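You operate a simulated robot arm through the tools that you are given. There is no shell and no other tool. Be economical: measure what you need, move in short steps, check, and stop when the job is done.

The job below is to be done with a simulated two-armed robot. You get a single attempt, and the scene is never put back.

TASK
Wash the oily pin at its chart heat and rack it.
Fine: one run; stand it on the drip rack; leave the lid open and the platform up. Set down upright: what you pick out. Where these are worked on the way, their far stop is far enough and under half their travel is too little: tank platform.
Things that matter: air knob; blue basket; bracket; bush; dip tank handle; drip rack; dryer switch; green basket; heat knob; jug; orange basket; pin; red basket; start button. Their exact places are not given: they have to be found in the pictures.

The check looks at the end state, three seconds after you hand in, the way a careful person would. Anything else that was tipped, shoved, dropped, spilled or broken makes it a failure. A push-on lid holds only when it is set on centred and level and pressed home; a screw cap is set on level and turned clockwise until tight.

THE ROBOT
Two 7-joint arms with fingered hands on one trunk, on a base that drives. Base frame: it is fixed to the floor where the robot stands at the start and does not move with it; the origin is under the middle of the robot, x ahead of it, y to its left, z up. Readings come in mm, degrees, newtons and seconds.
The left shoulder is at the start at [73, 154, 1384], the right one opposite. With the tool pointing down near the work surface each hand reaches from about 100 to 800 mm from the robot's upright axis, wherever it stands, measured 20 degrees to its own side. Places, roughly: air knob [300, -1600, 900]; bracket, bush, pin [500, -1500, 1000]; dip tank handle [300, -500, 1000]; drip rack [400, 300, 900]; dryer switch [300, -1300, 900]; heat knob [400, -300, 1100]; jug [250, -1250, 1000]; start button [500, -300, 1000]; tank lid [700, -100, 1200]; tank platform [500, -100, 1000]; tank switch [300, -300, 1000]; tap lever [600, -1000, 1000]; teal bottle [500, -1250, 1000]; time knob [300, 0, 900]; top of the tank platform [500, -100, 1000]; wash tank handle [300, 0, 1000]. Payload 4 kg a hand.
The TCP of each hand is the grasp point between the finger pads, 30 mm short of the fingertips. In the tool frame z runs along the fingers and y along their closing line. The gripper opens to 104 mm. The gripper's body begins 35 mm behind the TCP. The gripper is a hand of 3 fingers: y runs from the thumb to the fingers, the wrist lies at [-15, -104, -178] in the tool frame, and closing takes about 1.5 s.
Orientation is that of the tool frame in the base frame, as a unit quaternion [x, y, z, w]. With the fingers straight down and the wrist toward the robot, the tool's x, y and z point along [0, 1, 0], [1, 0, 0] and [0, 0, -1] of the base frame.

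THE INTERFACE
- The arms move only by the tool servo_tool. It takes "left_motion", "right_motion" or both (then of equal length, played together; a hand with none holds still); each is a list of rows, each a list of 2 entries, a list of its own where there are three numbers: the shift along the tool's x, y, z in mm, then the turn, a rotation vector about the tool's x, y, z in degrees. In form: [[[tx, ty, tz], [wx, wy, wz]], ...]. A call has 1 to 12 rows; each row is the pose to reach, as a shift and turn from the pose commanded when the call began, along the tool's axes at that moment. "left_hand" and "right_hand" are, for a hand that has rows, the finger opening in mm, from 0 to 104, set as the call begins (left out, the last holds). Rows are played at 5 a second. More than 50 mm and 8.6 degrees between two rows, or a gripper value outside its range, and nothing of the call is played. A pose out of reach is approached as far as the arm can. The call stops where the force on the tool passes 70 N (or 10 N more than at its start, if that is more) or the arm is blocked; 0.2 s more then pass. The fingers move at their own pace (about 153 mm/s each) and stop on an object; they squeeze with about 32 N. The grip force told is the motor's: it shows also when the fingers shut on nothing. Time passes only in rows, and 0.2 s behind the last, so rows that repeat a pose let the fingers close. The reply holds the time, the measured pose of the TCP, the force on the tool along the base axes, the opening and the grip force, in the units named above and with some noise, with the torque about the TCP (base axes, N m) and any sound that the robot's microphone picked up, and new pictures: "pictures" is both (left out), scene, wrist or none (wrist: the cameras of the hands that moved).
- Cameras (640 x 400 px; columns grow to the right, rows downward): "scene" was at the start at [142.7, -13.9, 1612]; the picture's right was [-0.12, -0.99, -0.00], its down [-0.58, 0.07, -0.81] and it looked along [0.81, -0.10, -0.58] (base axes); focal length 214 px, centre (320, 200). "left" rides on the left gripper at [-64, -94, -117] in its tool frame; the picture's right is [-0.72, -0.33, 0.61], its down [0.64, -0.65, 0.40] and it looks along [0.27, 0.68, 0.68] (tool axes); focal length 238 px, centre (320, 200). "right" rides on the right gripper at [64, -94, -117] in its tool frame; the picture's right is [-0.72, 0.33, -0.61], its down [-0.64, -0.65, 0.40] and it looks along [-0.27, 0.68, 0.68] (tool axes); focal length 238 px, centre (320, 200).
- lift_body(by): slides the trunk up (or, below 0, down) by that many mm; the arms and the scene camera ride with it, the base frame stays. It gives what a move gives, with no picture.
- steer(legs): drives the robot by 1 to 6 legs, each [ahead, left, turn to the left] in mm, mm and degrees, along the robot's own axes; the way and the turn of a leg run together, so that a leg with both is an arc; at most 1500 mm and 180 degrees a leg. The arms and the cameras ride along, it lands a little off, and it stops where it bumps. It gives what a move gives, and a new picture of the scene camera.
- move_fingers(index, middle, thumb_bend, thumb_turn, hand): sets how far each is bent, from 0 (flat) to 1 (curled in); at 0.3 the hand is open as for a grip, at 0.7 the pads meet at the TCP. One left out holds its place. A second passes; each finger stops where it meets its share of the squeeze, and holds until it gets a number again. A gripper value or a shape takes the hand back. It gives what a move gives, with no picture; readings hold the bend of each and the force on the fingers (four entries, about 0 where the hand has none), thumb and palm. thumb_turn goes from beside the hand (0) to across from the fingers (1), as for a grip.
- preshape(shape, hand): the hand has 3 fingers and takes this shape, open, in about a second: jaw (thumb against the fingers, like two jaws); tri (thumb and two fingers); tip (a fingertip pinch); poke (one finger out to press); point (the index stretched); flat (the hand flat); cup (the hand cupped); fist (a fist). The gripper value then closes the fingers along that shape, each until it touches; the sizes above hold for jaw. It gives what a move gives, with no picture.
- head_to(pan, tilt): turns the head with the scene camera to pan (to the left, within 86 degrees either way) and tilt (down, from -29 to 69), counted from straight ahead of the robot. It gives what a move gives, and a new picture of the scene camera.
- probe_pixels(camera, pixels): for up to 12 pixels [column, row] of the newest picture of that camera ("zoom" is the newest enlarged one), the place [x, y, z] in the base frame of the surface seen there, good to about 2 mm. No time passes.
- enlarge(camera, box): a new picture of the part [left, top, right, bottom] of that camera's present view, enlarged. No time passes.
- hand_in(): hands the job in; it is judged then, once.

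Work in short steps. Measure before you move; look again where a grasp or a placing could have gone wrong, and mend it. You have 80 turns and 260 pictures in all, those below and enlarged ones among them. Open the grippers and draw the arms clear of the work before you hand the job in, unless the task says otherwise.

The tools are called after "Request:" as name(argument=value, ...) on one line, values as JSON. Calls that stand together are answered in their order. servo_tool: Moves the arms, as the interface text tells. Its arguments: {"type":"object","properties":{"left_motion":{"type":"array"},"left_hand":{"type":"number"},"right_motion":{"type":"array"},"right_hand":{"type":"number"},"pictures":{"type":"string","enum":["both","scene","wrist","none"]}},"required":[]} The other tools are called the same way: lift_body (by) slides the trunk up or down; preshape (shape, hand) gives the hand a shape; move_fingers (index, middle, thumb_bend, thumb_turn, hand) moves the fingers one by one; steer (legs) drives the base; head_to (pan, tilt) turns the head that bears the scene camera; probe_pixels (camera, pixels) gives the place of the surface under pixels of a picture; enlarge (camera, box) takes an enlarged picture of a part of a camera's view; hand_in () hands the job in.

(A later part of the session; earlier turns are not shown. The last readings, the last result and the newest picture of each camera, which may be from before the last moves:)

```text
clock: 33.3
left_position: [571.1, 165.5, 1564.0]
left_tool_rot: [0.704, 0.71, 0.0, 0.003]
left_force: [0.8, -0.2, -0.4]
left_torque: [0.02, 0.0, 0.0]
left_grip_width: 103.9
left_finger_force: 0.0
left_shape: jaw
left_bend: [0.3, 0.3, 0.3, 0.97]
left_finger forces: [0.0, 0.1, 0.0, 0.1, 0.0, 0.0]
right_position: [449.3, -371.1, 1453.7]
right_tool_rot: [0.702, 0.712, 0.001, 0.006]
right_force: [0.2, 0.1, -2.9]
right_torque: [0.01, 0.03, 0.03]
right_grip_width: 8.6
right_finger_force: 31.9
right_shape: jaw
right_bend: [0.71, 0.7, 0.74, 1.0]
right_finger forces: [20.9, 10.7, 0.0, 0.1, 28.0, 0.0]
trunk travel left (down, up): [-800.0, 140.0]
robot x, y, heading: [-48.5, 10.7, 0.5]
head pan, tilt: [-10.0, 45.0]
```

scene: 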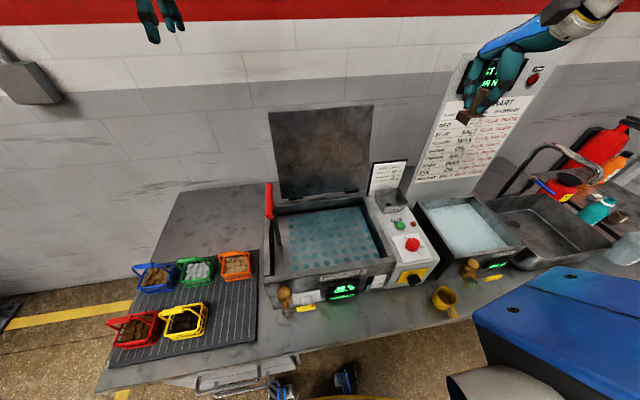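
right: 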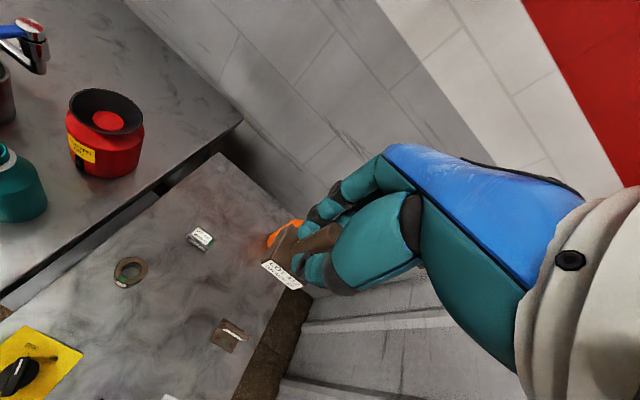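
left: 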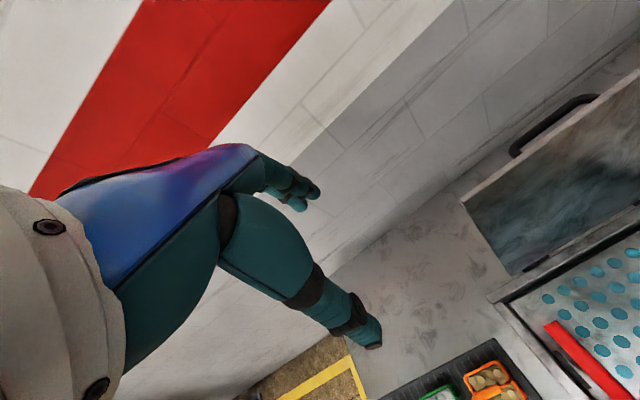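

Robot back; pin held above. I move the right hand over the platform centre (≈(470,-110)) at z≈1200.

Request:
servo_tool(right_motion=[[[34, 3, 30], [0, 0, 0]], [[68, 6, 60], [0, 0, 0]], [[102, 9, 92], [0, 0, 0]], [[136, 12, 124], [0, 0, 0]], [[170, 15, 156], [0, 0, 0]], [[204, 18, 188], [0, 0, 0]], [[234, 20, 220], [0, 0, 0]], [[261, 21, 253], [0, 0, 0]]])

Request:
enlarge(camera="scene", box=[250, 170, 430, 310])

```text
clock: 35.1
left_position: [571.9, 170.0, 1562.5]
left_tool_rot: [0.704, 0.71, -0.001, 0.005]
left_force: [-0.4, 0.0, 0.2]
left_torque: [-0.01, 0.01, 0.01]
left_grip_width: 103.9
left_finger_force: 0.0
left_shape: jaw
left_bend: [0.3, 0.3, 0.3, 0.97]
left_finger forces: [0.0, 0.0, 0.0, 0.1, 0.1, 0.1]
right_position: [469.3, -110.0, 1196.9]
right_tool_rot: [0.703, 0.712, 0.001, 0.008]
right_force: [-0.4, 0.7, -2.5]
right_torque: [0.0, 0.0, -0.05]
right_grip_width: 8.5
right_finger_force: 31.8
right_shape: jaw
right_bend: [0.71, 0.7, 0.74, 1.0]
right_finger forces: [21.2, 11.2, 0.1, 0.0, 27.7, 0.1]
trunk travel left (down, up): [-800.0, 140.0]
robot x, y, heading: [-47.6, 12.4, 0.2]
head pan, tilt: [-10.0, 45.0]
```

scene: 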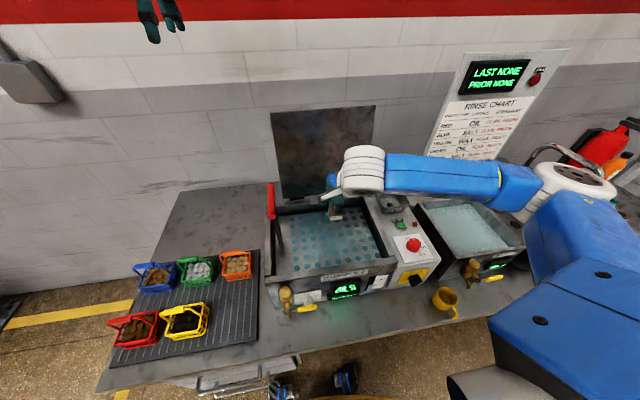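
right: 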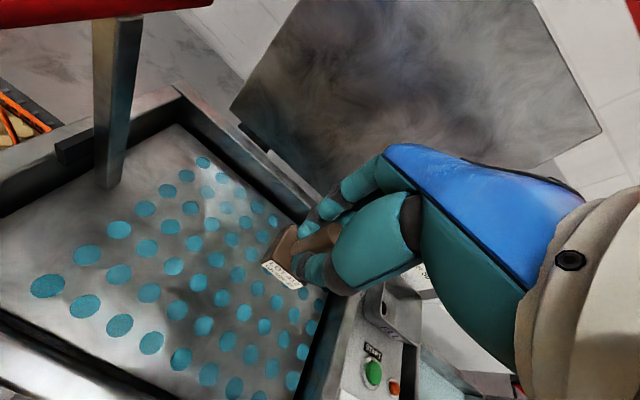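

```text
2.86 times, centred on (340, 240) of scene
```

zoom: 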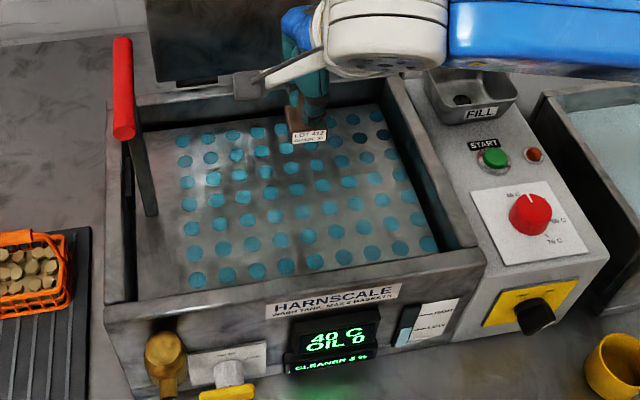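

The pin hangs over the platform. I lower to TCP z≈1084 (base should be at ~1032).

Request:
servo_tool(right_motion=[[[0, 0, 35], [0, 0, 0]], [[0, 0, 70], [0, 0, 0]], [[0, 0, 95], [0, 0, 0]], [[0, 0, 105], [0, 0, 0]], [[0, 0, 111], [0, 0, 0]], [[0, 0, 113], [0, 0, 0]]])

Request:
enlarge(camera="right", box=[200, 180, 360, 320])

```text
clock: 36.5
left_position: [570.7, 168.9, 1564.5]
left_tool_rot: [0.704, 0.71, 0.0, 0.004]
left_force: [0.2, 1.0, -0.1]
left_torque: [-0.02, 0.0, 0.0]
left_grip_width: 104.1
left_finger_force: 0.0
left_shape: jaw
left_bend: [0.3, 0.3, 0.3, 0.97]
left_finger forces: [0.1, 0.0, 0.0, 0.1, 0.0, 0.0]
right_position: [470.6, -109.9, 1084.0]
right_tool_rot: [0.701, 0.713, 0.001, 0.006]
right_force: [0.9, 0.4, -2.5]
right_torque: [-0.02, 0.0, 0.02]
right_grip_width: 8.6
right_finger_force: 32.0
right_shape: jaw
right_bend: [0.71, 0.7, 0.74, 1.0]
right_finger forces: [21.4, 11.2, 0.0, 0.0, 27.6, 0.1]
trunk travel left (down, up): [-800.0, 140.0]
robot x, y, heading: [-43.1, 7.2, 0.5]
head pan, tilt: [-10.0, 45.0]
```

scene: 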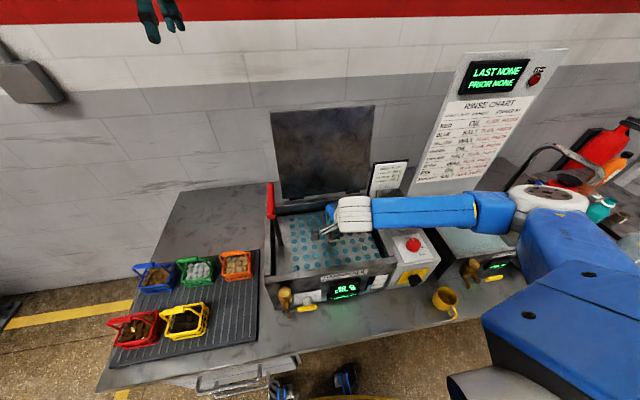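
right: 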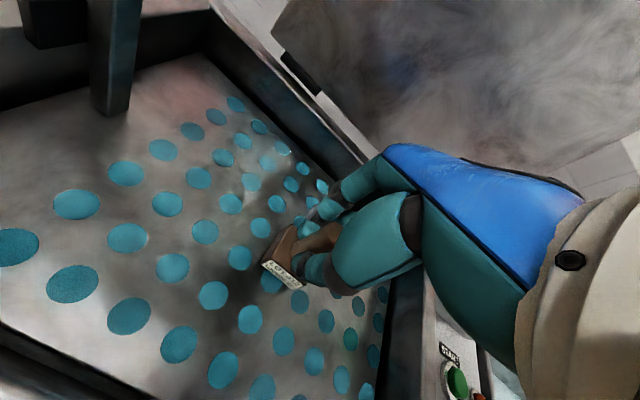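

```text
2.86 times, centred on (280, 250) of right
```

zoom: 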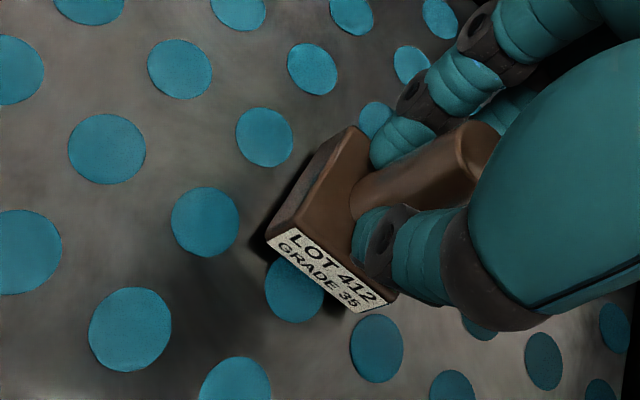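

No contact yet. I probe the platform and the pin base in the wrist view to find the gap.

Request:
probe_pixels(camera="zoom", pixels=[[250, 340], [340, 345], [270, 180], [290, 262], [272, 240], [355, 308]])

```text
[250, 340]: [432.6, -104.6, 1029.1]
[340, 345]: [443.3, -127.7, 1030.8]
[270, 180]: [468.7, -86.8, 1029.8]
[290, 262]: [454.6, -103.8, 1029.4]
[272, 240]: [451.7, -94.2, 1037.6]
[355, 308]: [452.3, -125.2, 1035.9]
```

Base bottom is about 1034, platform 1030: I lower 4 mm in small steps.

Request:
servo_tool(right_motion=[[[0, 0, 2], [0, 0, 0]], [[0, 0, 3], [0, 0, 0]], [[0, 0, 4], [0, 0, 0]], [[0, 0, 4], [0, 0, 0]]], pictures="none")

Request:
enlarge(camera="right", box=[200, 180, 360, 320])

```text
clock: 37.5
left_position: [571.2, 169.6, 1563.3]
left_tool_rot: [0.704, 0.71, -0.001, 0.005]
left_force: [-0.3, -0.3, 0.5]
left_torque: [0.05, 0.0, -0.04]
left_grip_width: 104.0
left_finger_force: 0.0
left_shape: jaw
left_bend: [0.3, 0.3, 0.3, 0.97]
left_finger forces: [0.0, 0.0, 0.1, 0.0, 0.1, 0.0]
right_position: [470.5, -111.6, 1083.1]
right_tool_rot: [0.701, 0.713, 0.002, 0.007]
right_force: [-0.4, 0.1, 0.8]
right_torque: [-0.02, -0.04, 0.01]
right_grip_width: 8.7
right_finger_force: 32.5
right_shape: jaw
right_bend: [0.71, 0.7, 0.74, 1.0]
right_finger forces: [21.4, 11.7, 0.0, 0.0, 28.4, 0.1]
trunk travel left (down, up): [-800.0, 140.0]
robot x, y, heading: [-44.8, 10.1, 0.4]
head pan, tilt: [-10.0, 45.0]
```

```text
2.86 times, centred on (280, 250) of right
```

zoom: 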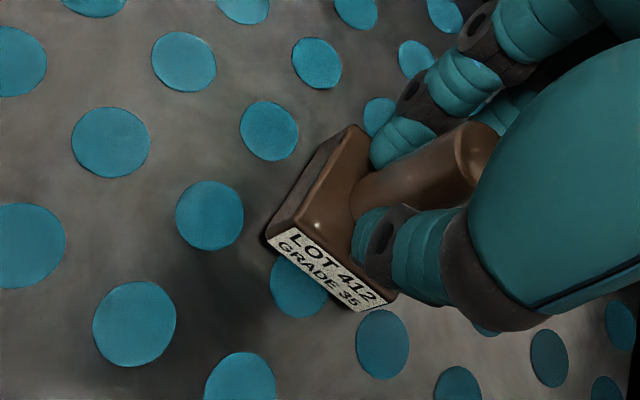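

The force went from -3 to +1 N: the base touches. I open the fingers, then rise.

Request:
servo_tool(right_motion=[[[0, 0, 0], [0, 0, 0]], [[0, 0, 0], [0, 0, 0]], [[0, 0, 0], [0, 0, 0]], [[0, 0, 0], [0, 0, 0]], [[0, 0, 0], [0, 0, 0]]], right_hand=70, pictures="wrist")

Request:
servo_tool(right_motion=[[[0, 0, -20], [0, 0, 0]], [[0, 0, -60], [0, 0, 0]], [[0, 0, -105], [0, 0, 0]], [[0, 0, -150], [0, 0, 0]], [[-40, -10, -170], [0, 0, 0]], [[-80, -25, -190], [0, 0, 0]], [[-120, -40, -200], [0, 0, 0]], [[-165, -60, -200], [0, 0, 0]], [[-210, -80, -200], [0, 0, 0]], [[-250, -100, -200], [0, 0, 0]]], right_hand=70)

Request:
enlarge(camera="scene", box=[250, 170, 430, 310])

```text
clock: 38.7
left_position: [571.2, 168.7, 1563.9]
left_tool_rot: [0.704, 0.71, -0.001, 0.005]
left_force: [-0.2, 0.0, -0.1]
left_torque: [0.02, -0.01, 0.0]
left_grip_width: 104.1
left_finger_force: 0.0
left_shape: jaw
left_bend: [0.3, 0.3, 0.3, 0.97]
left_finger forces: [0.1, 0.2, 0.0, 0.1, 0.0, 0.0]
right_position: [470.3, -111.4, 1082.2]
right_tool_rot: [0.702, 0.713, 0.001, 0.007]
right_force: [0.3, 0.3, -0.5]
right_torque: [-0.01, -0.02, 0.04]
right_grip_width: 69.5
right_finger_force: 0.0
right_shape: jaw
right_bend: [0.28, 0.38, 0.6, 1.0]
right_finger forces: [0.0, 0.0, 0.0, 0.0, 0.0, 0.1]
trunk travel left (down, up): [-800.0, 140.0]
robot x, y, heading: [-41.9, 7.3, -0.0]
head pan, tilt: [-10.0, 45.0]
```

right: 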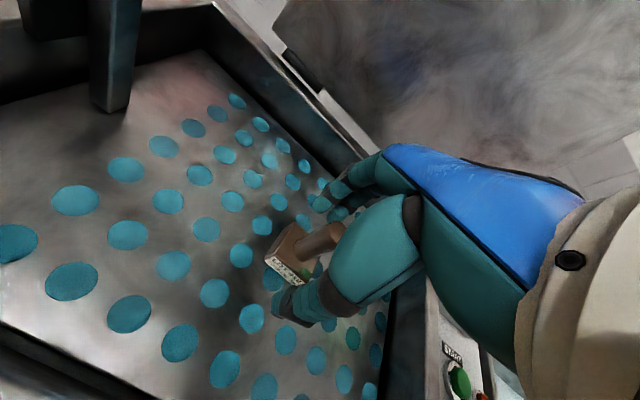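

```text
clock: 40.9
left_position: [568.5, 170.1, 1564.5]
left_tool_rot: [0.704, 0.71, 0.0, 0.006]
left_force: [-1.0, 0.3, -0.1]
left_torque: [-0.04, -0.03, -0.03]
left_grip_width: 104.1
left_finger_force: 0.0
left_shape: jaw
left_bend: [0.3, 0.3, 0.3, 0.97]
left_finger forces: [0.0, 0.0, 0.0, 0.0, 0.0, 0.1]
right_position: [369.3, -357.3, 1282.4]
right_tool_rot: [0.702, 0.712, 0.002, 0.007]
right_force: [0.4, 0.8, 0.6]
right_torque: [-0.01, -0.05, -0.01]
right_grip_width: 70.0
right_finger_force: 0.1
right_shape: jaw
right_bend: [0.28, 0.38, 0.6, 1.0]
right_finger forces: [0.0, 0.0, 0.0, 0.0, 0.0, 0.0]
trunk travel left (down, up): [-800.0, 140.0]
robot x, y, heading: [-44.6, 5.5, 0.3]
head pan, tilt: [-10.0, 45.0]
```

scene: 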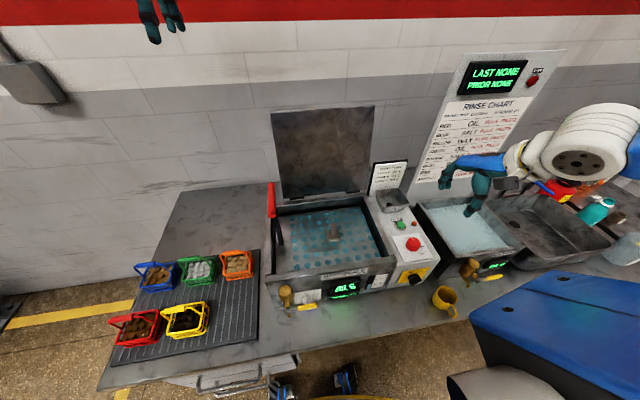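
right: 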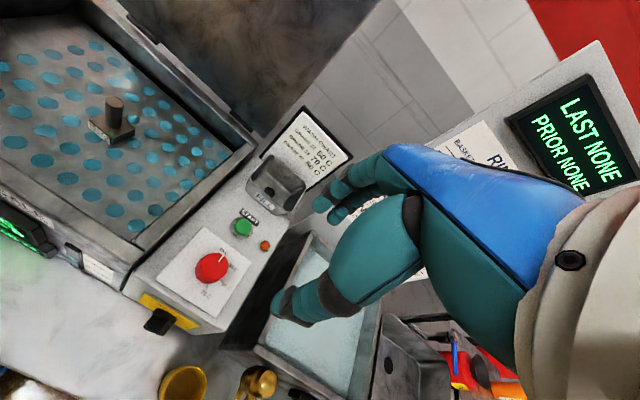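

```text
2.86 times, centred on (340, 240) of scene
```

zoom: 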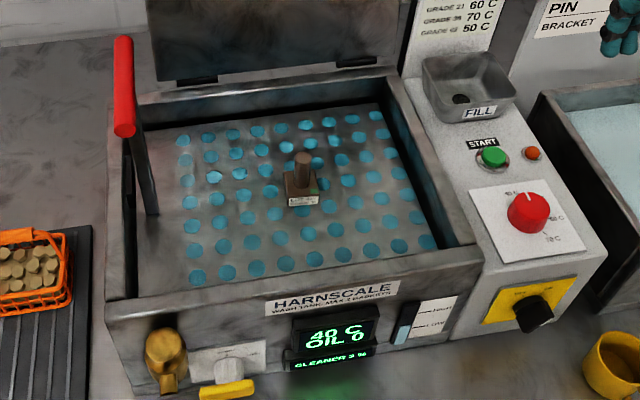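

Pin stands on the platform. Now the gauge, dials and switch up close.

Request:
enlarge(camera="scene", box=[355, 260, 435, 300])

Request:
enlarge(camera="scene", box=[390, 215, 440, 265])

Request:
enlarge(camera="right", box=[130, 200, 290, 340])

Request:
probe_pixels(camera="zoom", pixels=[[330, 190], [280, 60], [350, 100], [130, 340]])

```text
8.00 times, centred on (395, 280) of scene
```

zoom: 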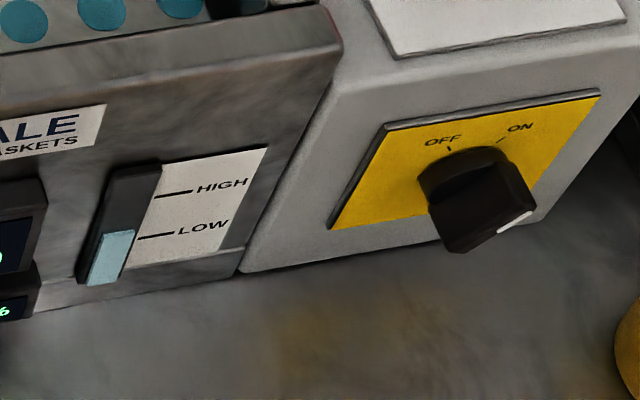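

```text
8.00 times, centred on (415, 240) of scene
```

zoom: 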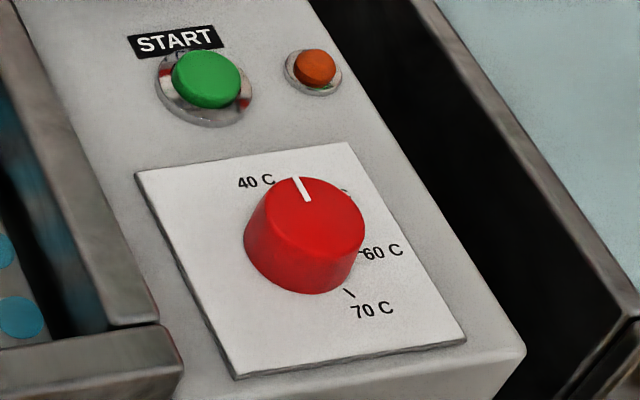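

```text
2.86 times, centred on (210, 270) of right
```

zoom: 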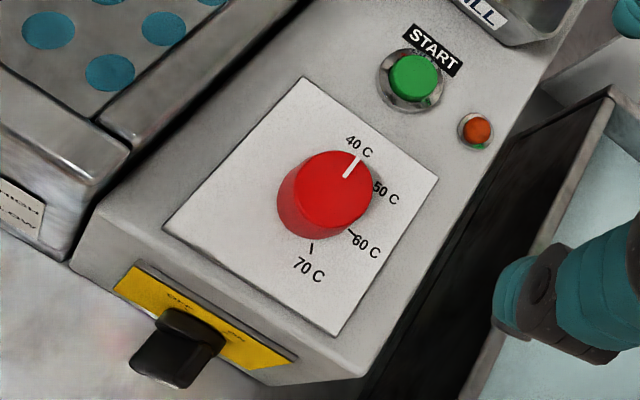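

```text
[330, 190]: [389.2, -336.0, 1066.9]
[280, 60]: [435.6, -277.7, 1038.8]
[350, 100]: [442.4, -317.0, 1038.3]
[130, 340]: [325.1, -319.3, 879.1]
```

Level is just above LOW, switch ON, heat pointer at 40 C. I probe the dial ticks and knob top to work out the turn.

Request:
probe_pixels(camera="zoom", pixels=[[312, 248], [311, 242], [353, 233], [348, 229], [378, 183], [360, 155], [343, 178], [325, 152], [370, 185], [280, 205], [330, 175], [310, 272]])

Request:
enlarge(camera="right", box=[180, 230, 250, 300])

```text
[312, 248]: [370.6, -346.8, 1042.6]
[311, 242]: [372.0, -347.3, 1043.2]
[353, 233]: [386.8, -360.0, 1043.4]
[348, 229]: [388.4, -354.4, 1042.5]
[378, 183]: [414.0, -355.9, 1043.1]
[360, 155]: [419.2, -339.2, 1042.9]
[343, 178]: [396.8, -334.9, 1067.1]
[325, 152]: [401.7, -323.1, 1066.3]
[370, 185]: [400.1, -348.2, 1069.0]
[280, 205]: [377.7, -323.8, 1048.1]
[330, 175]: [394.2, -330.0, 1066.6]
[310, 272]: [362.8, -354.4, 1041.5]
```

```text
5.71 times, centred on (215, 265) of right
```

zoom: 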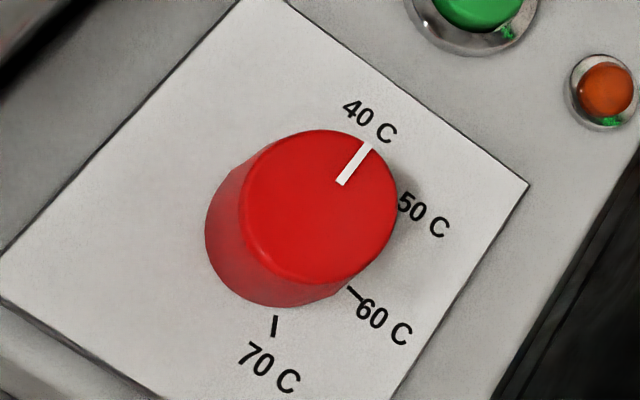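

Request:
probe_pixels(camera="zoom", pixels=[[246, 215], [393, 200], [322, 135], [315, 277], [319, 206], [342, 183], [369, 146], [275, 318], [273, 335], [350, 288], [362, 298], [212, 235]])

```text
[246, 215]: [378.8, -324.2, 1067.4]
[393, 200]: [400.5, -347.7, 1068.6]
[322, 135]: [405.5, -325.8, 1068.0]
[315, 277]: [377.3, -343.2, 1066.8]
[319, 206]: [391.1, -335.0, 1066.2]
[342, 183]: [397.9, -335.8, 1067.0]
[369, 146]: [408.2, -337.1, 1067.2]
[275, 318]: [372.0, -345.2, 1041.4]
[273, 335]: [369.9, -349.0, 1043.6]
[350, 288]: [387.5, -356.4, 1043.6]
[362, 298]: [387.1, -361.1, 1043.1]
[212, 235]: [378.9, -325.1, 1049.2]
```

Knob centre (390.5,-335), radius ≈17, top 1068, panel 1043; needs ≈135° clockwise. I pre-turn the hand -90° while moving above it to leave room for the turn.

Request:
servo_tool(right_motion=[[[2, 2, 9], [0, 0, -8]], [[4, 4, 18], [0, 0, -16]], [[6, 6, 27], [0, 0, -24]], [[8, 8, 36], [0, 0, -32]], [[10, 10, 45], [0, 0, -40]], [[12, 12, 54], [0, 0, -48]], [[14, 14, 63], [0, 0, -56]], [[16, 16, 72], [0, 0, -64]], [[18, 18, 81], [0, 0, -72]], [[20, 20, 90], [0, 0, -80]], [[22, 21, 100], [0, 0, -85]]], right_hand=80)

```text
clock: 43.3
left_position: [559.3, 176.5, 1567.3]
left_tool_rot: [0.704, 0.71, 0.0, 0.009]
left_force: [-0.5, -0.4, 0.0]
left_torque: [0.0, -0.02, -0.02]
left_grip_width: 104.0
left_finger_force: 0.1
left_shape: jaw
left_bend: [0.3, 0.3, 0.3, 0.97]
left_finger forces: [0.1, 0.1, 0.0, 0.0, 0.1, 0.0]
right_position: [365.8, -103.5, 1107.4]
right_tool_rot: [0.11, 0.989, 0.098, -0.025]
right_force: [-3.3, -3.5, 53.3]
right_torque: [-3.1, 0.64, -0.17]
right_grip_width: 83.6
right_finger_force: 0.0
right_shape: jaw
right_bend: [0.27, 0.35, 0.45, 0.98]
right_finger forces: [0.1, 0.0, 0.0, 0.0, 52.9, 0.0]
right hand out of reach, approached as far as the arm can: row 3, 4, 5, 6, 7, 8, 9, 10, 11
trunk travel left (down, up): [-800.0, 140.0]
robot x, y, heading: [-46.6, 9.2, 0.2]
head pan, tilt: [-10.0, 45.0]
stopped in row 11 (right hand): the force on the tool passed its limit at 262 N (the readings are from after the stop); the commanded pose is now the measured one
```

scene: 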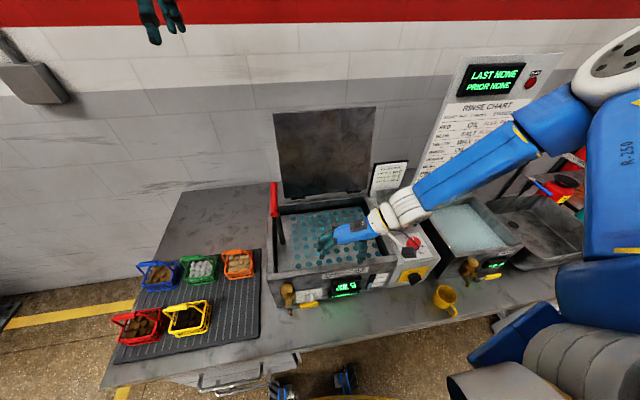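
right: 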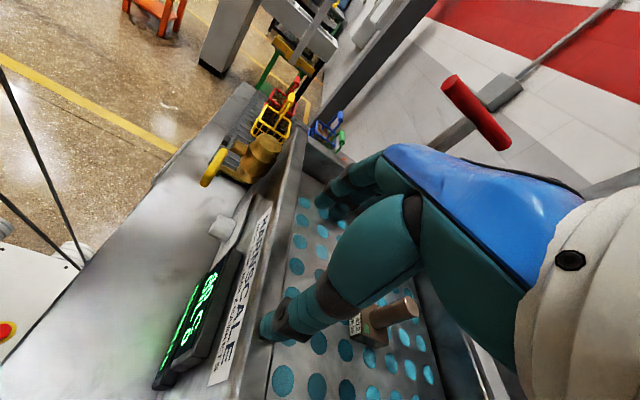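

The wrist could not turn that way and the hand drifted over the front rim with a hard touch. I lift straight up first, then assess.

Request:
servo_tool(right_motion=[[[1, 4, -20], [0, 0, 0]], [[4, 10, -50], [0, 0, 0]], [[6, 17, -90], [0, 0, 0]], [[9, 25, -130], [0, 0, 0]]])

Request:
enlarge(camera="scene", box=[250, 170, 430, 310])

```text
clock: 44.3
left_position: [570.1, 174.0, 1562.0]
left_tool_rot: [0.704, 0.71, -0.001, 0.005]
left_force: [0.7, 0.5, -0.2]
left_torque: [0.0, -0.01, 0.0]
left_grip_width: 104.0
left_finger_force: 0.0
left_shape: jaw
left_bend: [0.3, 0.3, 0.3, 0.97]
left_finger forces: [0.0, 0.1, 0.0, 0.0, 0.0, 0.0]
right_position: [377.9, -95.9, 1223.4]
right_tool_rot: [0.111, 0.989, 0.094, -0.032]
right_force: [0.2, 0.3, 0.6]
right_torque: [0.01, 0.02, -0.01]
right_grip_width: 80.2
right_finger_force: 0.1
right_shape: jaw
right_bend: [0.27, 0.35, 0.52, 0.99]
right_finger forces: [0.0, 0.0, 0.0, 0.0, 0.0, 0.0]
right hand out of reach, approached as far as the arm can: row 4
trunk travel left (down, up): [-800.0, 140.0]
robot x, y, heading: [-43.6, 10.9, 0.1]
head pan, tilt: [-10.0, 45.0]
```

scene: 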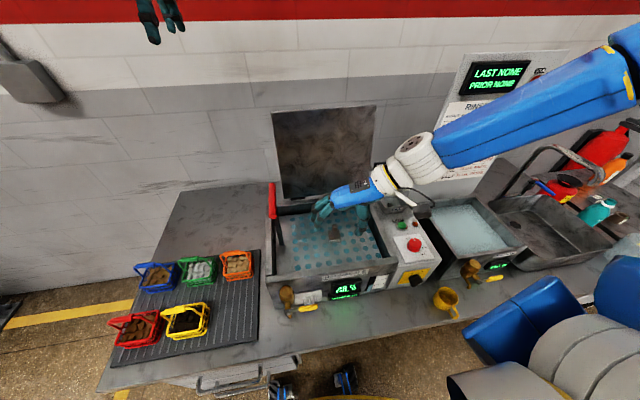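
right: 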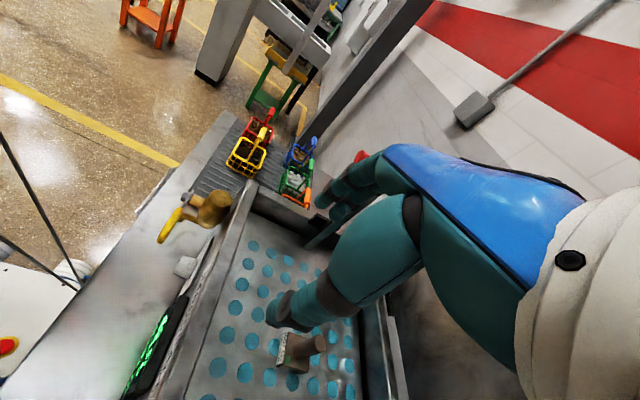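

```text
2.86 times, centred on (340, 240) of scene
```

zoom: 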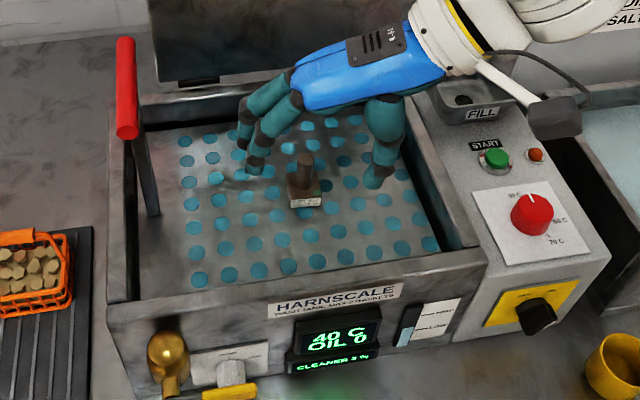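

Pin still stands. I raise the trunk 100 for safety and undo the turn back to the known pose beside the knob.

Request:
lift_body(by=100)

Request:
servo_tool(right_motion=[[[-3, -12, -4], [0.5, -1.2, 7.6]], [[-7, -30, -9], [1, -2.4, 15.2]], [[-12, -50, -14], [1.5, -3.6, 22.8]], [[-18, -72, -20], [2, -4.8, 30.4]], [[-25, -95, -27], [2.5, -6, 38]], [[-32, -120, -34], [3, -7.2, 45.6]], [[-40, -146, -42], [3.5, -8.3, 53.2]], [[-47, -172, -50], [4, -9.5, 60.8]], [[-54, -198, -57], [4.6, -10.6, 68.4]], [[-61, -222, -65], [5.1, -11.8, 76]]])

```text
clock: 45.7
left_position: [569.1, 167.7, 1664.2]
left_tool_rot: [0.704, 0.711, 0.0, 0.004]
left_force: [-0.8, -0.1, 0.1]
left_torque: [-0.02, 0.02, -0.01]
left_grip_width: 104.2
left_finger_force: 0.1
left_shape: jaw
left_bend: [0.3, 0.3, 0.3, 0.97]
left_finger forces: [0.0, 0.0, 0.0, 0.1, 0.0, 0.0]
right_position: [377.0, -98.5, 1323.6]
right_tool_rot: [0.111, 0.989, 0.096, -0.031]
right_force: [0.0, -0.4, 0.4]
right_torque: [0.03, -0.02, -0.01]
right_grip_width: 79.9
right_finger_force: 0.1
right_shape: jaw
right_bend: [0.27, 0.35, 0.52, 0.99]
right_finger forces: [0.1, 0.0, 0.0, 0.0, 0.0, 0.0]
trunk travel left (down, up): [-900.0, 40.0]
robot x, y, heading: [-43.0, 5.6, 0.5]
head pan, tilt: [-10.0, 45.0]
```

```text
clock: 47.9
left_position: [570.6, 162.0, 1663.5]
left_tool_rot: [0.704, 0.71, 0.001, 0.003]
left_force: [0.2, -0.2, 0.1]
left_torque: [0.03, 0.0, 0.0]
left_grip_width: 104.0
left_finger_force: 0.1
left_shape: jaw
left_bend: [0.3, 0.3, 0.3, 0.97]
left_finger forces: [0.1, 0.0, 0.1, 0.1, 0.1, 0.1]
right_position: [390.4, -341.9, 1339.9]
right_tool_rot: [0.704, 0.711, 0.006, 0.006]
right_force: [-0.1, -0.4, -0.3]
right_torque: [0.02, -0.03, -0.01]
right_grip_width: 79.8
right_finger_force: 0.0
right_shape: jaw
right_bend: [0.27, 0.35, 0.52, 0.99]
right_finger forces: [0.1, 0.1, 0.1, 0.0, 0.1, 0.0]
right hand out of reach, approached as far as the arm can: row 1, 2, 3
trunk travel left (down, up): [-900.0, 40.0]
robot x, y, heading: [-43.8, 8.3, 0.3]
head pan, tilt: [-10.0, 45.0]
```

scene: 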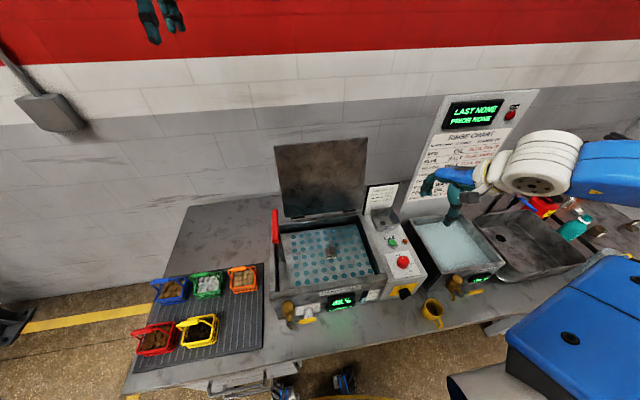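
right: 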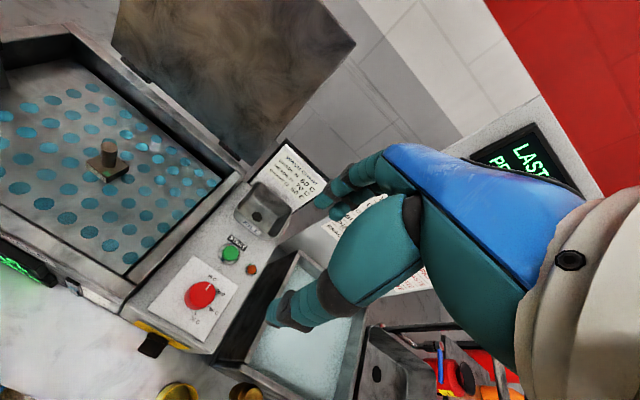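

Back at the start pose. I test how far the wrist turns the other way (+, clockwise) in the free air here.

Request:
servo_tool(right_motion=[[[0, 0, 0], [0, 0, 8]], [[0, 0, 0], [0, 0, 16]], [[0, 0, 0], [0, 0, 24]], [[0, 0, 0], [0, 0, 32]], [[0, 0, 0], [0, 0, 40]], [[0, 0, 0], [0, 0, 48]], [[0, 0, 0], [0, 0, 56]], [[0, 0, 0], [0, 0, 64]], [[0, 0, 0], [0, 0, 72]], [[0, 0, 0], [0, 0, 80]], [[0, 0, 0], [0, 0, 88]], [[0, 0, 0], [0, 0, 96]]], pictures="none")

```text
clock: 50.5
left_position: [570.4, 169.2, 1663.4]
left_tool_rot: [0.704, 0.71, -0.001, 0.005]
left_force: [0.5, -0.6, 0.3]
left_torque: [0.01, 0.0, 0.0]
left_grip_width: 104.1
left_finger_force: 0.0
left_shape: jaw
left_bend: [0.3, 0.3, 0.3, 0.97]
left_finger forces: [0.1, 0.1, 0.0, 0.1, 0.0, 0.1]
right_position: [390.0, -337.1, 1341.4]
right_tool_rot: [0.999, -0.047, 0.009, 0.001]
right_force: [0.0, -0.2, 0.1]
right_torque: [0.03, -0.03, 0.0]
right_grip_width: 80.0
right_finger_force: 0.1
right_shape: jaw
right_bend: [0.27, 0.35, 0.52, 0.99]
right_finger forces: [0.1, 0.1, 0.0, 0.0, 0.0, 0.0]
trunk travel left (down, up): [-900.0, 40.0]
robot x, y, heading: [-43.1, 8.2, 0.3]
head pan, tilt: [-10.0, 45.0]
```

+96° reached with no trouble; I test 40° more.

Request:
servo_tool(right_motion=[[[0, 0, 0], [0, 0, 8]], [[0, 0, 0], [0, 0, 16]], [[0, 0, 0], [0, 0, 24]], [[0, 0, 0], [0, 0, 32]], [[0, 0, 0], [0, 0, 40]]], pictures="none")

```text
clock: 51.7
left_position: [570.5, 166.6, 1663.6]
left_tool_rot: [0.704, 0.71, 0.0, 0.005]
left_force: [0.4, -0.3, 0.8]
left_torque: [0.0, -0.03, 0.02]
left_grip_width: 104.1
left_finger_force: 0.1
left_shape: jaw
left_bend: [0.3, 0.3, 0.3, 0.97]
left_finger forces: [0.1, 0.0, 0.0, 0.0, 0.0, 0.1]
right_position: [389.1, -338.6, 1341.1]
right_tool_rot: [0.922, -0.386, 0.007, -0.001]
right_force: [0.3, -0.3, -0.3]
right_torque: [-0.02, 0.0, -0.01]
right_grip_width: 80.1
right_finger_force: 0.0
right_shape: jaw
right_bend: [0.27, 0.35, 0.52, 0.99]
right_finger forces: [0.0, 0.1, 0.0, 0.0, 0.0, 0.0]
trunk travel left (down, up): [-900.0, 40.0]
robot x, y, heading: [-47.6, 7.5, 0.4]
head pan, tilt: [-10.0, 45.0]
```

+136° also works, so one grip from yaw 0 covers the turn. I rotate back to 0.

Request:
servo_tool(right_motion=[[[0, 0, 0], [0, 0, -8]], [[0, 0, 0], [0, 0, -16]], [[0, 0, 0], [0, 0, -24]], [[0, 0, 0], [0, 0, -32]], [[0, 0, 0], [0, 0, -40]], [[0, 0, 0], [0, 0, -48]], [[0, 0, 0], [0, 0, -56]], [[0, 0, 0], [0, 0, -64]], [[0, 0, 0], [0, 0, -72]], [[0, 0, 0], [0, 0, -80]], [[0, 0, 0], [0, 0, -88]], [[0, 0, 0], [0, 0, -96]]], right_hand=62, pictures="none")

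Request:
servo_tool(right_motion=[[[0, 0, 0], [0, 0, -8]], [[0, 0, 0], [0, 0, -16]], [[0, 0, 0], [0, 0, -24]], [[0, 0, 0], [0, 0, -32]], [[0, 0, 0], [0, 0, -40]]], pictures="none")

Request:
lift_body(by=-210)

Request:
servo_tool(right_motion=[[[0, 0, 0], [0, 0, 0]]])

```text
clock: 54.3
left_position: [568.6, 166.6, 1664.0]
left_tool_rot: [0.704, 0.71, -0.001, 0.005]
left_force: [0.6, -0.3, -0.7]
left_torque: [-0.02, 0.0, 0.0]
left_grip_width: 104.1
left_finger_force: 0.0
left_shape: jaw
left_bend: [0.3, 0.3, 0.3, 0.97]
left_finger forces: [0.0, 0.1, 0.0, 0.0, 0.0, 0.0]
right_position: [389.2, -337.5, 1342.3]
right_tool_rot: [0.903, 0.43, 0.005, 0.005]
right_force: [0.8, -0.3, 0.1]
right_torque: [-0.01, -0.01, 0.04]
right_grip_width: 62.5
right_finger_force: 0.1
right_shape: jaw
right_bend: [0.29, 0.41, 0.65, 1.0]
right_finger forces: [0.0, 0.0, 0.0, 0.0, 0.0, 0.0]
trunk travel left (down, up): [-900.0, 40.0]
robot x, y, heading: [-45.8, 12.9, 0.2]
head pan, tilt: [-10.0, 45.0]
```

```text
clock: 55.5
left_position: [571.5, 167.1, 1663.3]
left_tool_rot: [0.704, 0.71, 0.0, 0.005]
left_force: [-0.2, 0.1, 0.5]
left_torque: [0.0, -0.01, -0.01]
left_grip_width: 103.9
left_finger_force: 0.0
left_shape: jaw
left_bend: [0.3, 0.3, 0.3, 0.97]
left_finger forces: [0.0, 0.1, 0.1, 0.0, 0.1, 0.0]
right_position: [389.6, -337.3, 1340.5]
right_tool_rot: [0.702, 0.712, 0.004, 0.007]
right_force: [0.1, 0.4, 0.0]
right_torque: [-0.03, -0.04, -0.02]
right_grip_width: 62.5
right_finger_force: 0.1
right_shape: jaw
right_bend: [0.29, 0.41, 0.65, 1.0]
right_finger forces: [0.0, 0.0, 0.1, 0.0, 0.0, 0.0]
trunk travel left (down, up): [-900.0, 40.0]
robot x, y, heading: [-42.9, 12.0, 0.5]
head pan, tilt: [-10.0, 45.0]
```

```text
clock: 57.7
left_position: [569.2, 167.9, 1453.6]
left_tool_rot: [0.704, 0.711, -0.001, 0.004]
left_force: [0.2, -0.4, -0.7]
left_torque: [0.0, -0.02, -0.01]
left_grip_width: 104.2
left_finger_force: 0.0
left_shape: jaw
left_bend: [0.3, 0.3, 0.3, 0.97]
left_finger forces: [0.0, 0.0, 0.0, 0.0, 0.0, 0.1]
right_position: [389.6, -337.3, 1131.9]
right_tool_rot: [0.703, 0.712, 0.005, 0.007]
right_force: [-1.0, -0.1, -0.3]
right_torque: [0.03, 0.02, 0.01]
right_grip_width: 62.6
right_finger_force: 0.0
right_shape: jaw
right_bend: [0.29, 0.41, 0.65, 1.0]
right_finger forces: [0.0, 0.0, 0.1, 0.0, 0.0, 0.0]
trunk travel left (down, up): [-690.0, 250.0]
robot x, y, heading: [-45.8, 9.6, 0.4]
head pan, tilt: [-10.0, 45.0]
```

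```text
clock: 58.1
left_position: [570.3, 167.8, 1454.9]
left_tool_rot: [0.704, 0.71, -0.001, 0.004]
left_force: [-0.9, 0.7, 1.0]
left_torque: [0.03, -0.01, -0.05]
left_grip_width: 103.8
left_finger_force: 0.1
left_shape: jaw
left_bend: [0.3, 0.3, 0.3, 0.97]
left_finger forces: [0.0, 0.1, 0.0, 0.1, 0.1, 0.0]
right_position: [389.6, -338.0, 1131.2]
right_tool_rot: [0.703, 0.711, 0.004, 0.007]
right_force: [0.1, -0.1, 0.3]
right_torque: [-0.02, 0.0, -0.03]
right_grip_width: 62.9
right_finger_force: 0.0
right_shape: jaw
right_bend: [0.29, 0.41, 0.65, 1.0]
right_finger forces: [0.0, 0.0, 0.0, 0.0, 0.0, 0.0]
trunk travel left (down, up): [-690.0, 250.0]
robot x, y, heading: [-44.7, 7.5, 0.5]
head pan, tilt: [-10.0, 45.0]
```

scene: 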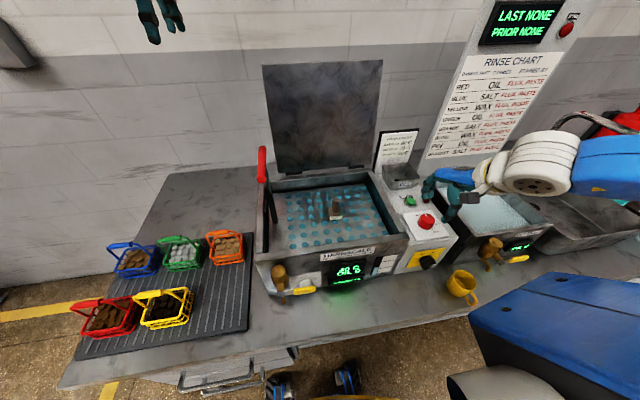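
right: 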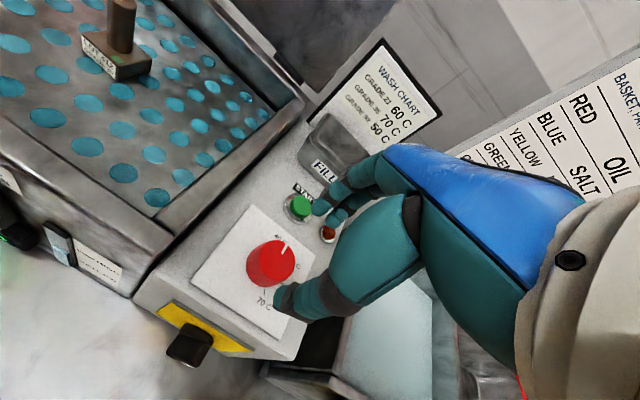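

The wrist view shows the hand over the knob at (270,262). I open to 104, correct by 2 mm and descend to z≈1079.

Request:
servo_tool(right_motion=[[[2, 1, 0], [0, 0, 0]], [[2, 1, 0], [0, 0, 0]], [[2, 1, 0], [0, 0, 0]], [[2, 1, 15], [0, 0, 0]], [[2, 1, 30], [0, 0, 0]], [[2, 1, 42], [0, 0, 0]], [[2, 1, 50], [0, 0, 0]], [[2, 1, 53], [0, 0, 0]]], right_hand=104)

Request:
enlarge(camera="right", box=[220, 160, 400, 340])

```text
clock: 59.9
left_position: [569.6, 168.3, 1454.9]
left_tool_rot: [0.704, 0.71, -0.001, 0.005]
left_force: [-0.2, -0.3, 0.2]
left_torque: [-0.02, -0.01, 0.02]
left_grip_width: 104.4
left_finger_force: 0.1
left_shape: jaw
left_bend: [0.3, 0.3, 0.3, 0.97]
left_finger forces: [0.0, 0.1, 0.0, 0.0, 0.0, 0.0]
right_position: [391.2, -335.1, 1078.0]
right_tool_rot: [0.703, 0.711, 0.004, 0.006]
right_force: [-0.1, -0.2, -0.8]
right_torque: [-0.02, -0.02, 0.0]
right_grip_width: 103.8
right_finger_force: 0.1
right_shape: jaw
right_bend: [0.3, 0.3, 0.3, 0.98]
right_finger forces: [0.0, 0.0, 0.1, 0.0, 0.0, 0.0]
trunk travel left (down, up): [-690.0, 250.0]
robot x, y, heading: [-42.6, 10.9, 0.2]
head pan, tilt: [-10.0, 45.0]
```

scene: 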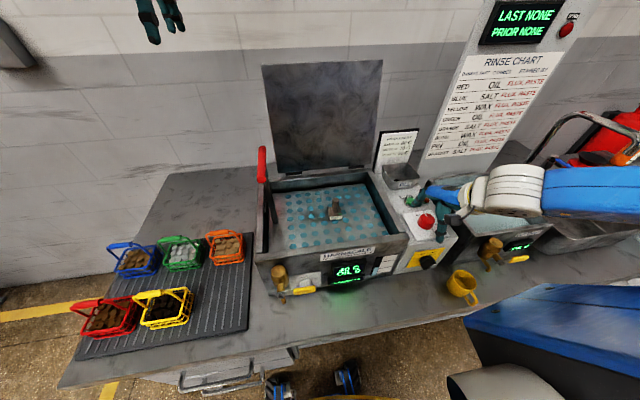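
right: 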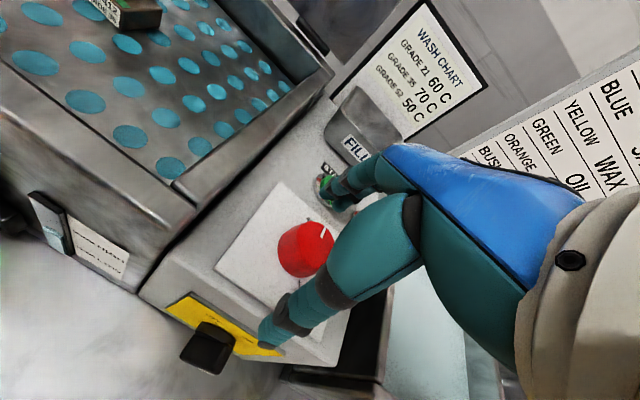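

```text
2.22 times, centred on (310, 250) of right
```

zoom: 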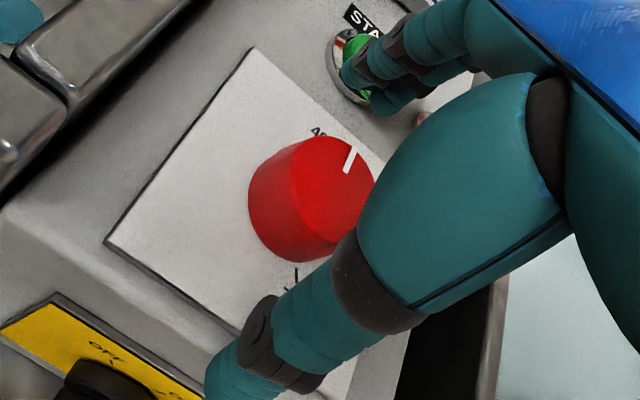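

The fingers are close to START but not pressing it; the knob is between them. I close.

Request:
servo_tool(right_motion=[[[0, 0, 0], [0, 0, 0]], [[0, 0, 0], [0, 0, 0]], [[0, 0, 0], [0, 0, 0]], [[0, 0, 0], [0, 0, 0]], [[0, 0, 0], [0, 0, 0]], [[0, 0, 0], [0, 0, 0]], [[0, 0, 0], [0, 0, 0]]], right_hand=0, pictures="none")

Request:
enlarge(camera="right", box=[220, 160, 400, 340])

Request:
enlarge(camera="scene", box=[320, 170, 480, 290])

```text
clock: 61.5
left_position: [569.8, 167.0, 1454.8]
left_tool_rot: [0.704, 0.711, 0.001, 0.004]
left_force: [0.3, -0.1, -0.4]
left_torque: [0.0, 0.01, 0.03]
left_grip_width: 104.0
left_finger_force: 0.1
left_shape: jaw
left_bend: [0.3, 0.3, 0.3, 0.97]
left_finger forces: [0.0, 0.1, 0.0, 0.1, 0.0, 0.2]
right_position: [390.7, -335.8, 1078.9]
right_tool_rot: [0.703, 0.711, 0.005, 0.006]
right_force: [-0.2, 0.0, -1.3]
right_torque: [0.0, 0.01, -0.02]
right_grip_width: 28.6
right_finger_force: 31.8
right_shape: jaw
right_bend: [0.74, 0.57, 0.74, 1.0]
right_finger forces: [18.7, 9.0, 0.0, 0.0, 28.5, 0.0]
trunk travel left (down, up): [-690.0, 250.0]
robot x, y, heading: [-43.8, 8.8, 0.3]
head pan, tilt: [-10.0, 45.0]
```

```text
2.22 times, centred on (310, 250) of right
```

zoom: 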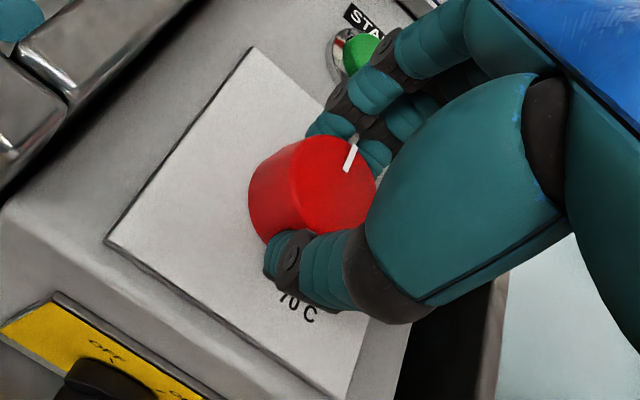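

```text
3.33 times, centred on (400, 230) of scene
```

zoom: 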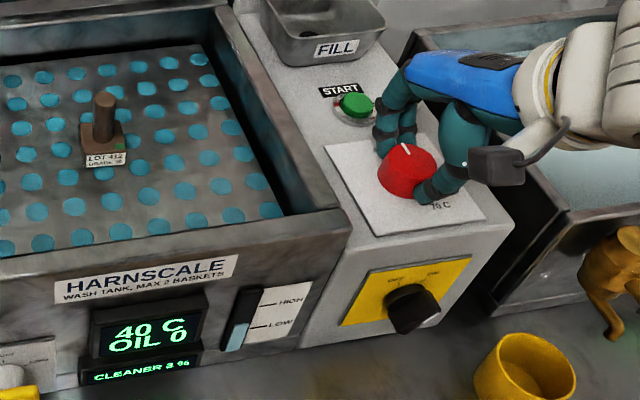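

Knob gripped. I turn 96° clockwise first.

Request:
servo_tool(right_motion=[[[0, 0, 0], [0, 0, 8]], [[0, 0, 0], [0, 0, 16]], [[0, 0, 0], [0, 0, 24]], [[0, 0, 0], [0, 0, 32]], [[0, 0, 0], [0, 0, 40]], [[0, 0, 0], [0, 0, 48]], [[0, 0, 0], [0, 0, 56]], [[0, 0, 0], [0, 0, 64]], [[0, 0, 0], [0, 0, 72]], [[0, 0, 0], [0, 0, 80]], [[0, 0, 0], [0, 0, 88]], [[0, 0, 0], [0, 0, 96]]], pictures="wrist")

Request:
enlarge(camera="right", box=[220, 160, 400, 340])

Request:
enlarge(camera="scene", box=[320, 170, 480, 290])

```text
clock: 64.1
left_position: [570.2, 168.9, 1454.5]
left_tool_rot: [0.704, 0.71, -0.001, 0.005]
left_force: [0.0, 0.8, 0.0]
left_torque: [0.01, -0.04, -0.02]
left_grip_width: 104.1
left_finger_force: 0.0
left_shape: jaw
left_bend: [0.3, 0.3, 0.3, 0.97]
left_finger forces: [0.0, 0.0, 0.0, 0.0, 0.0, 0.1]
right_position: [392.0, -335.6, 1078.0]
right_tool_rot: [0.999, -0.047, 0.007, 0.002]
right_force: [-4.2, 1.8, -5.6]
right_torque: [-0.09, 0.11, 0.02]
right_grip_width: 28.2
right_finger_force: 31.9
right_shape: jaw
right_bend: [0.74, 0.57, 0.74, 1.0]
right_finger forces: [18.5, 11.3, 0.0, 0.1, 30.2, 0.0]
trunk travel left (down, up): [-690.0, 250.0]
robot x, y, heading: [-46.4, 6.5, 0.2]
head pan, tilt: [-10.0, 45.0]
```

right: 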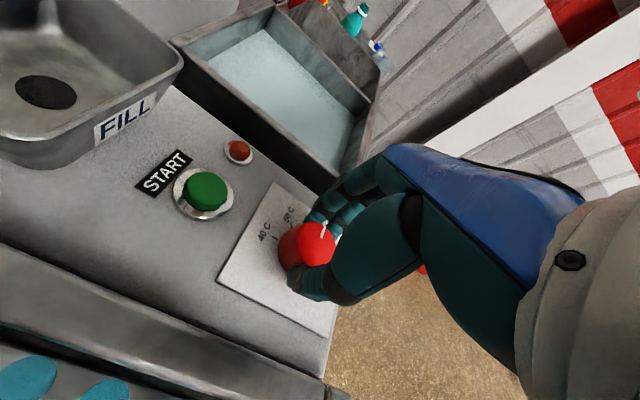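

```text
2.22 times, centred on (310, 250) of right
```

zoom: 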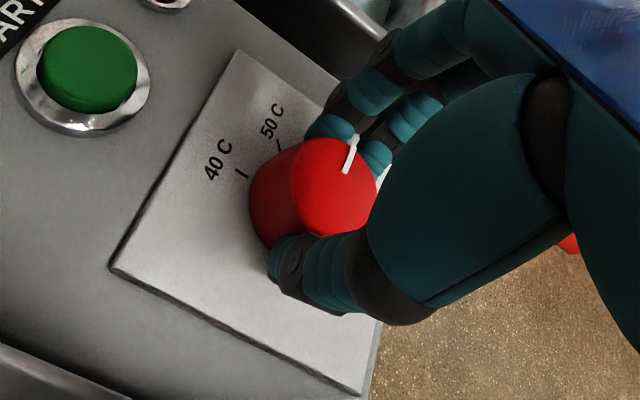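

```text
3.33 times, centred on (400, 230) of scene
```

zoom: 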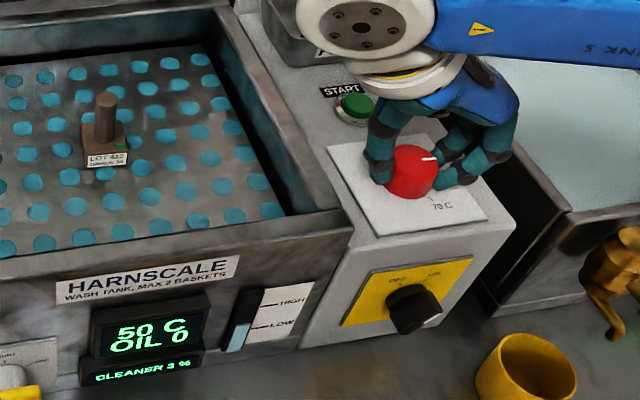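

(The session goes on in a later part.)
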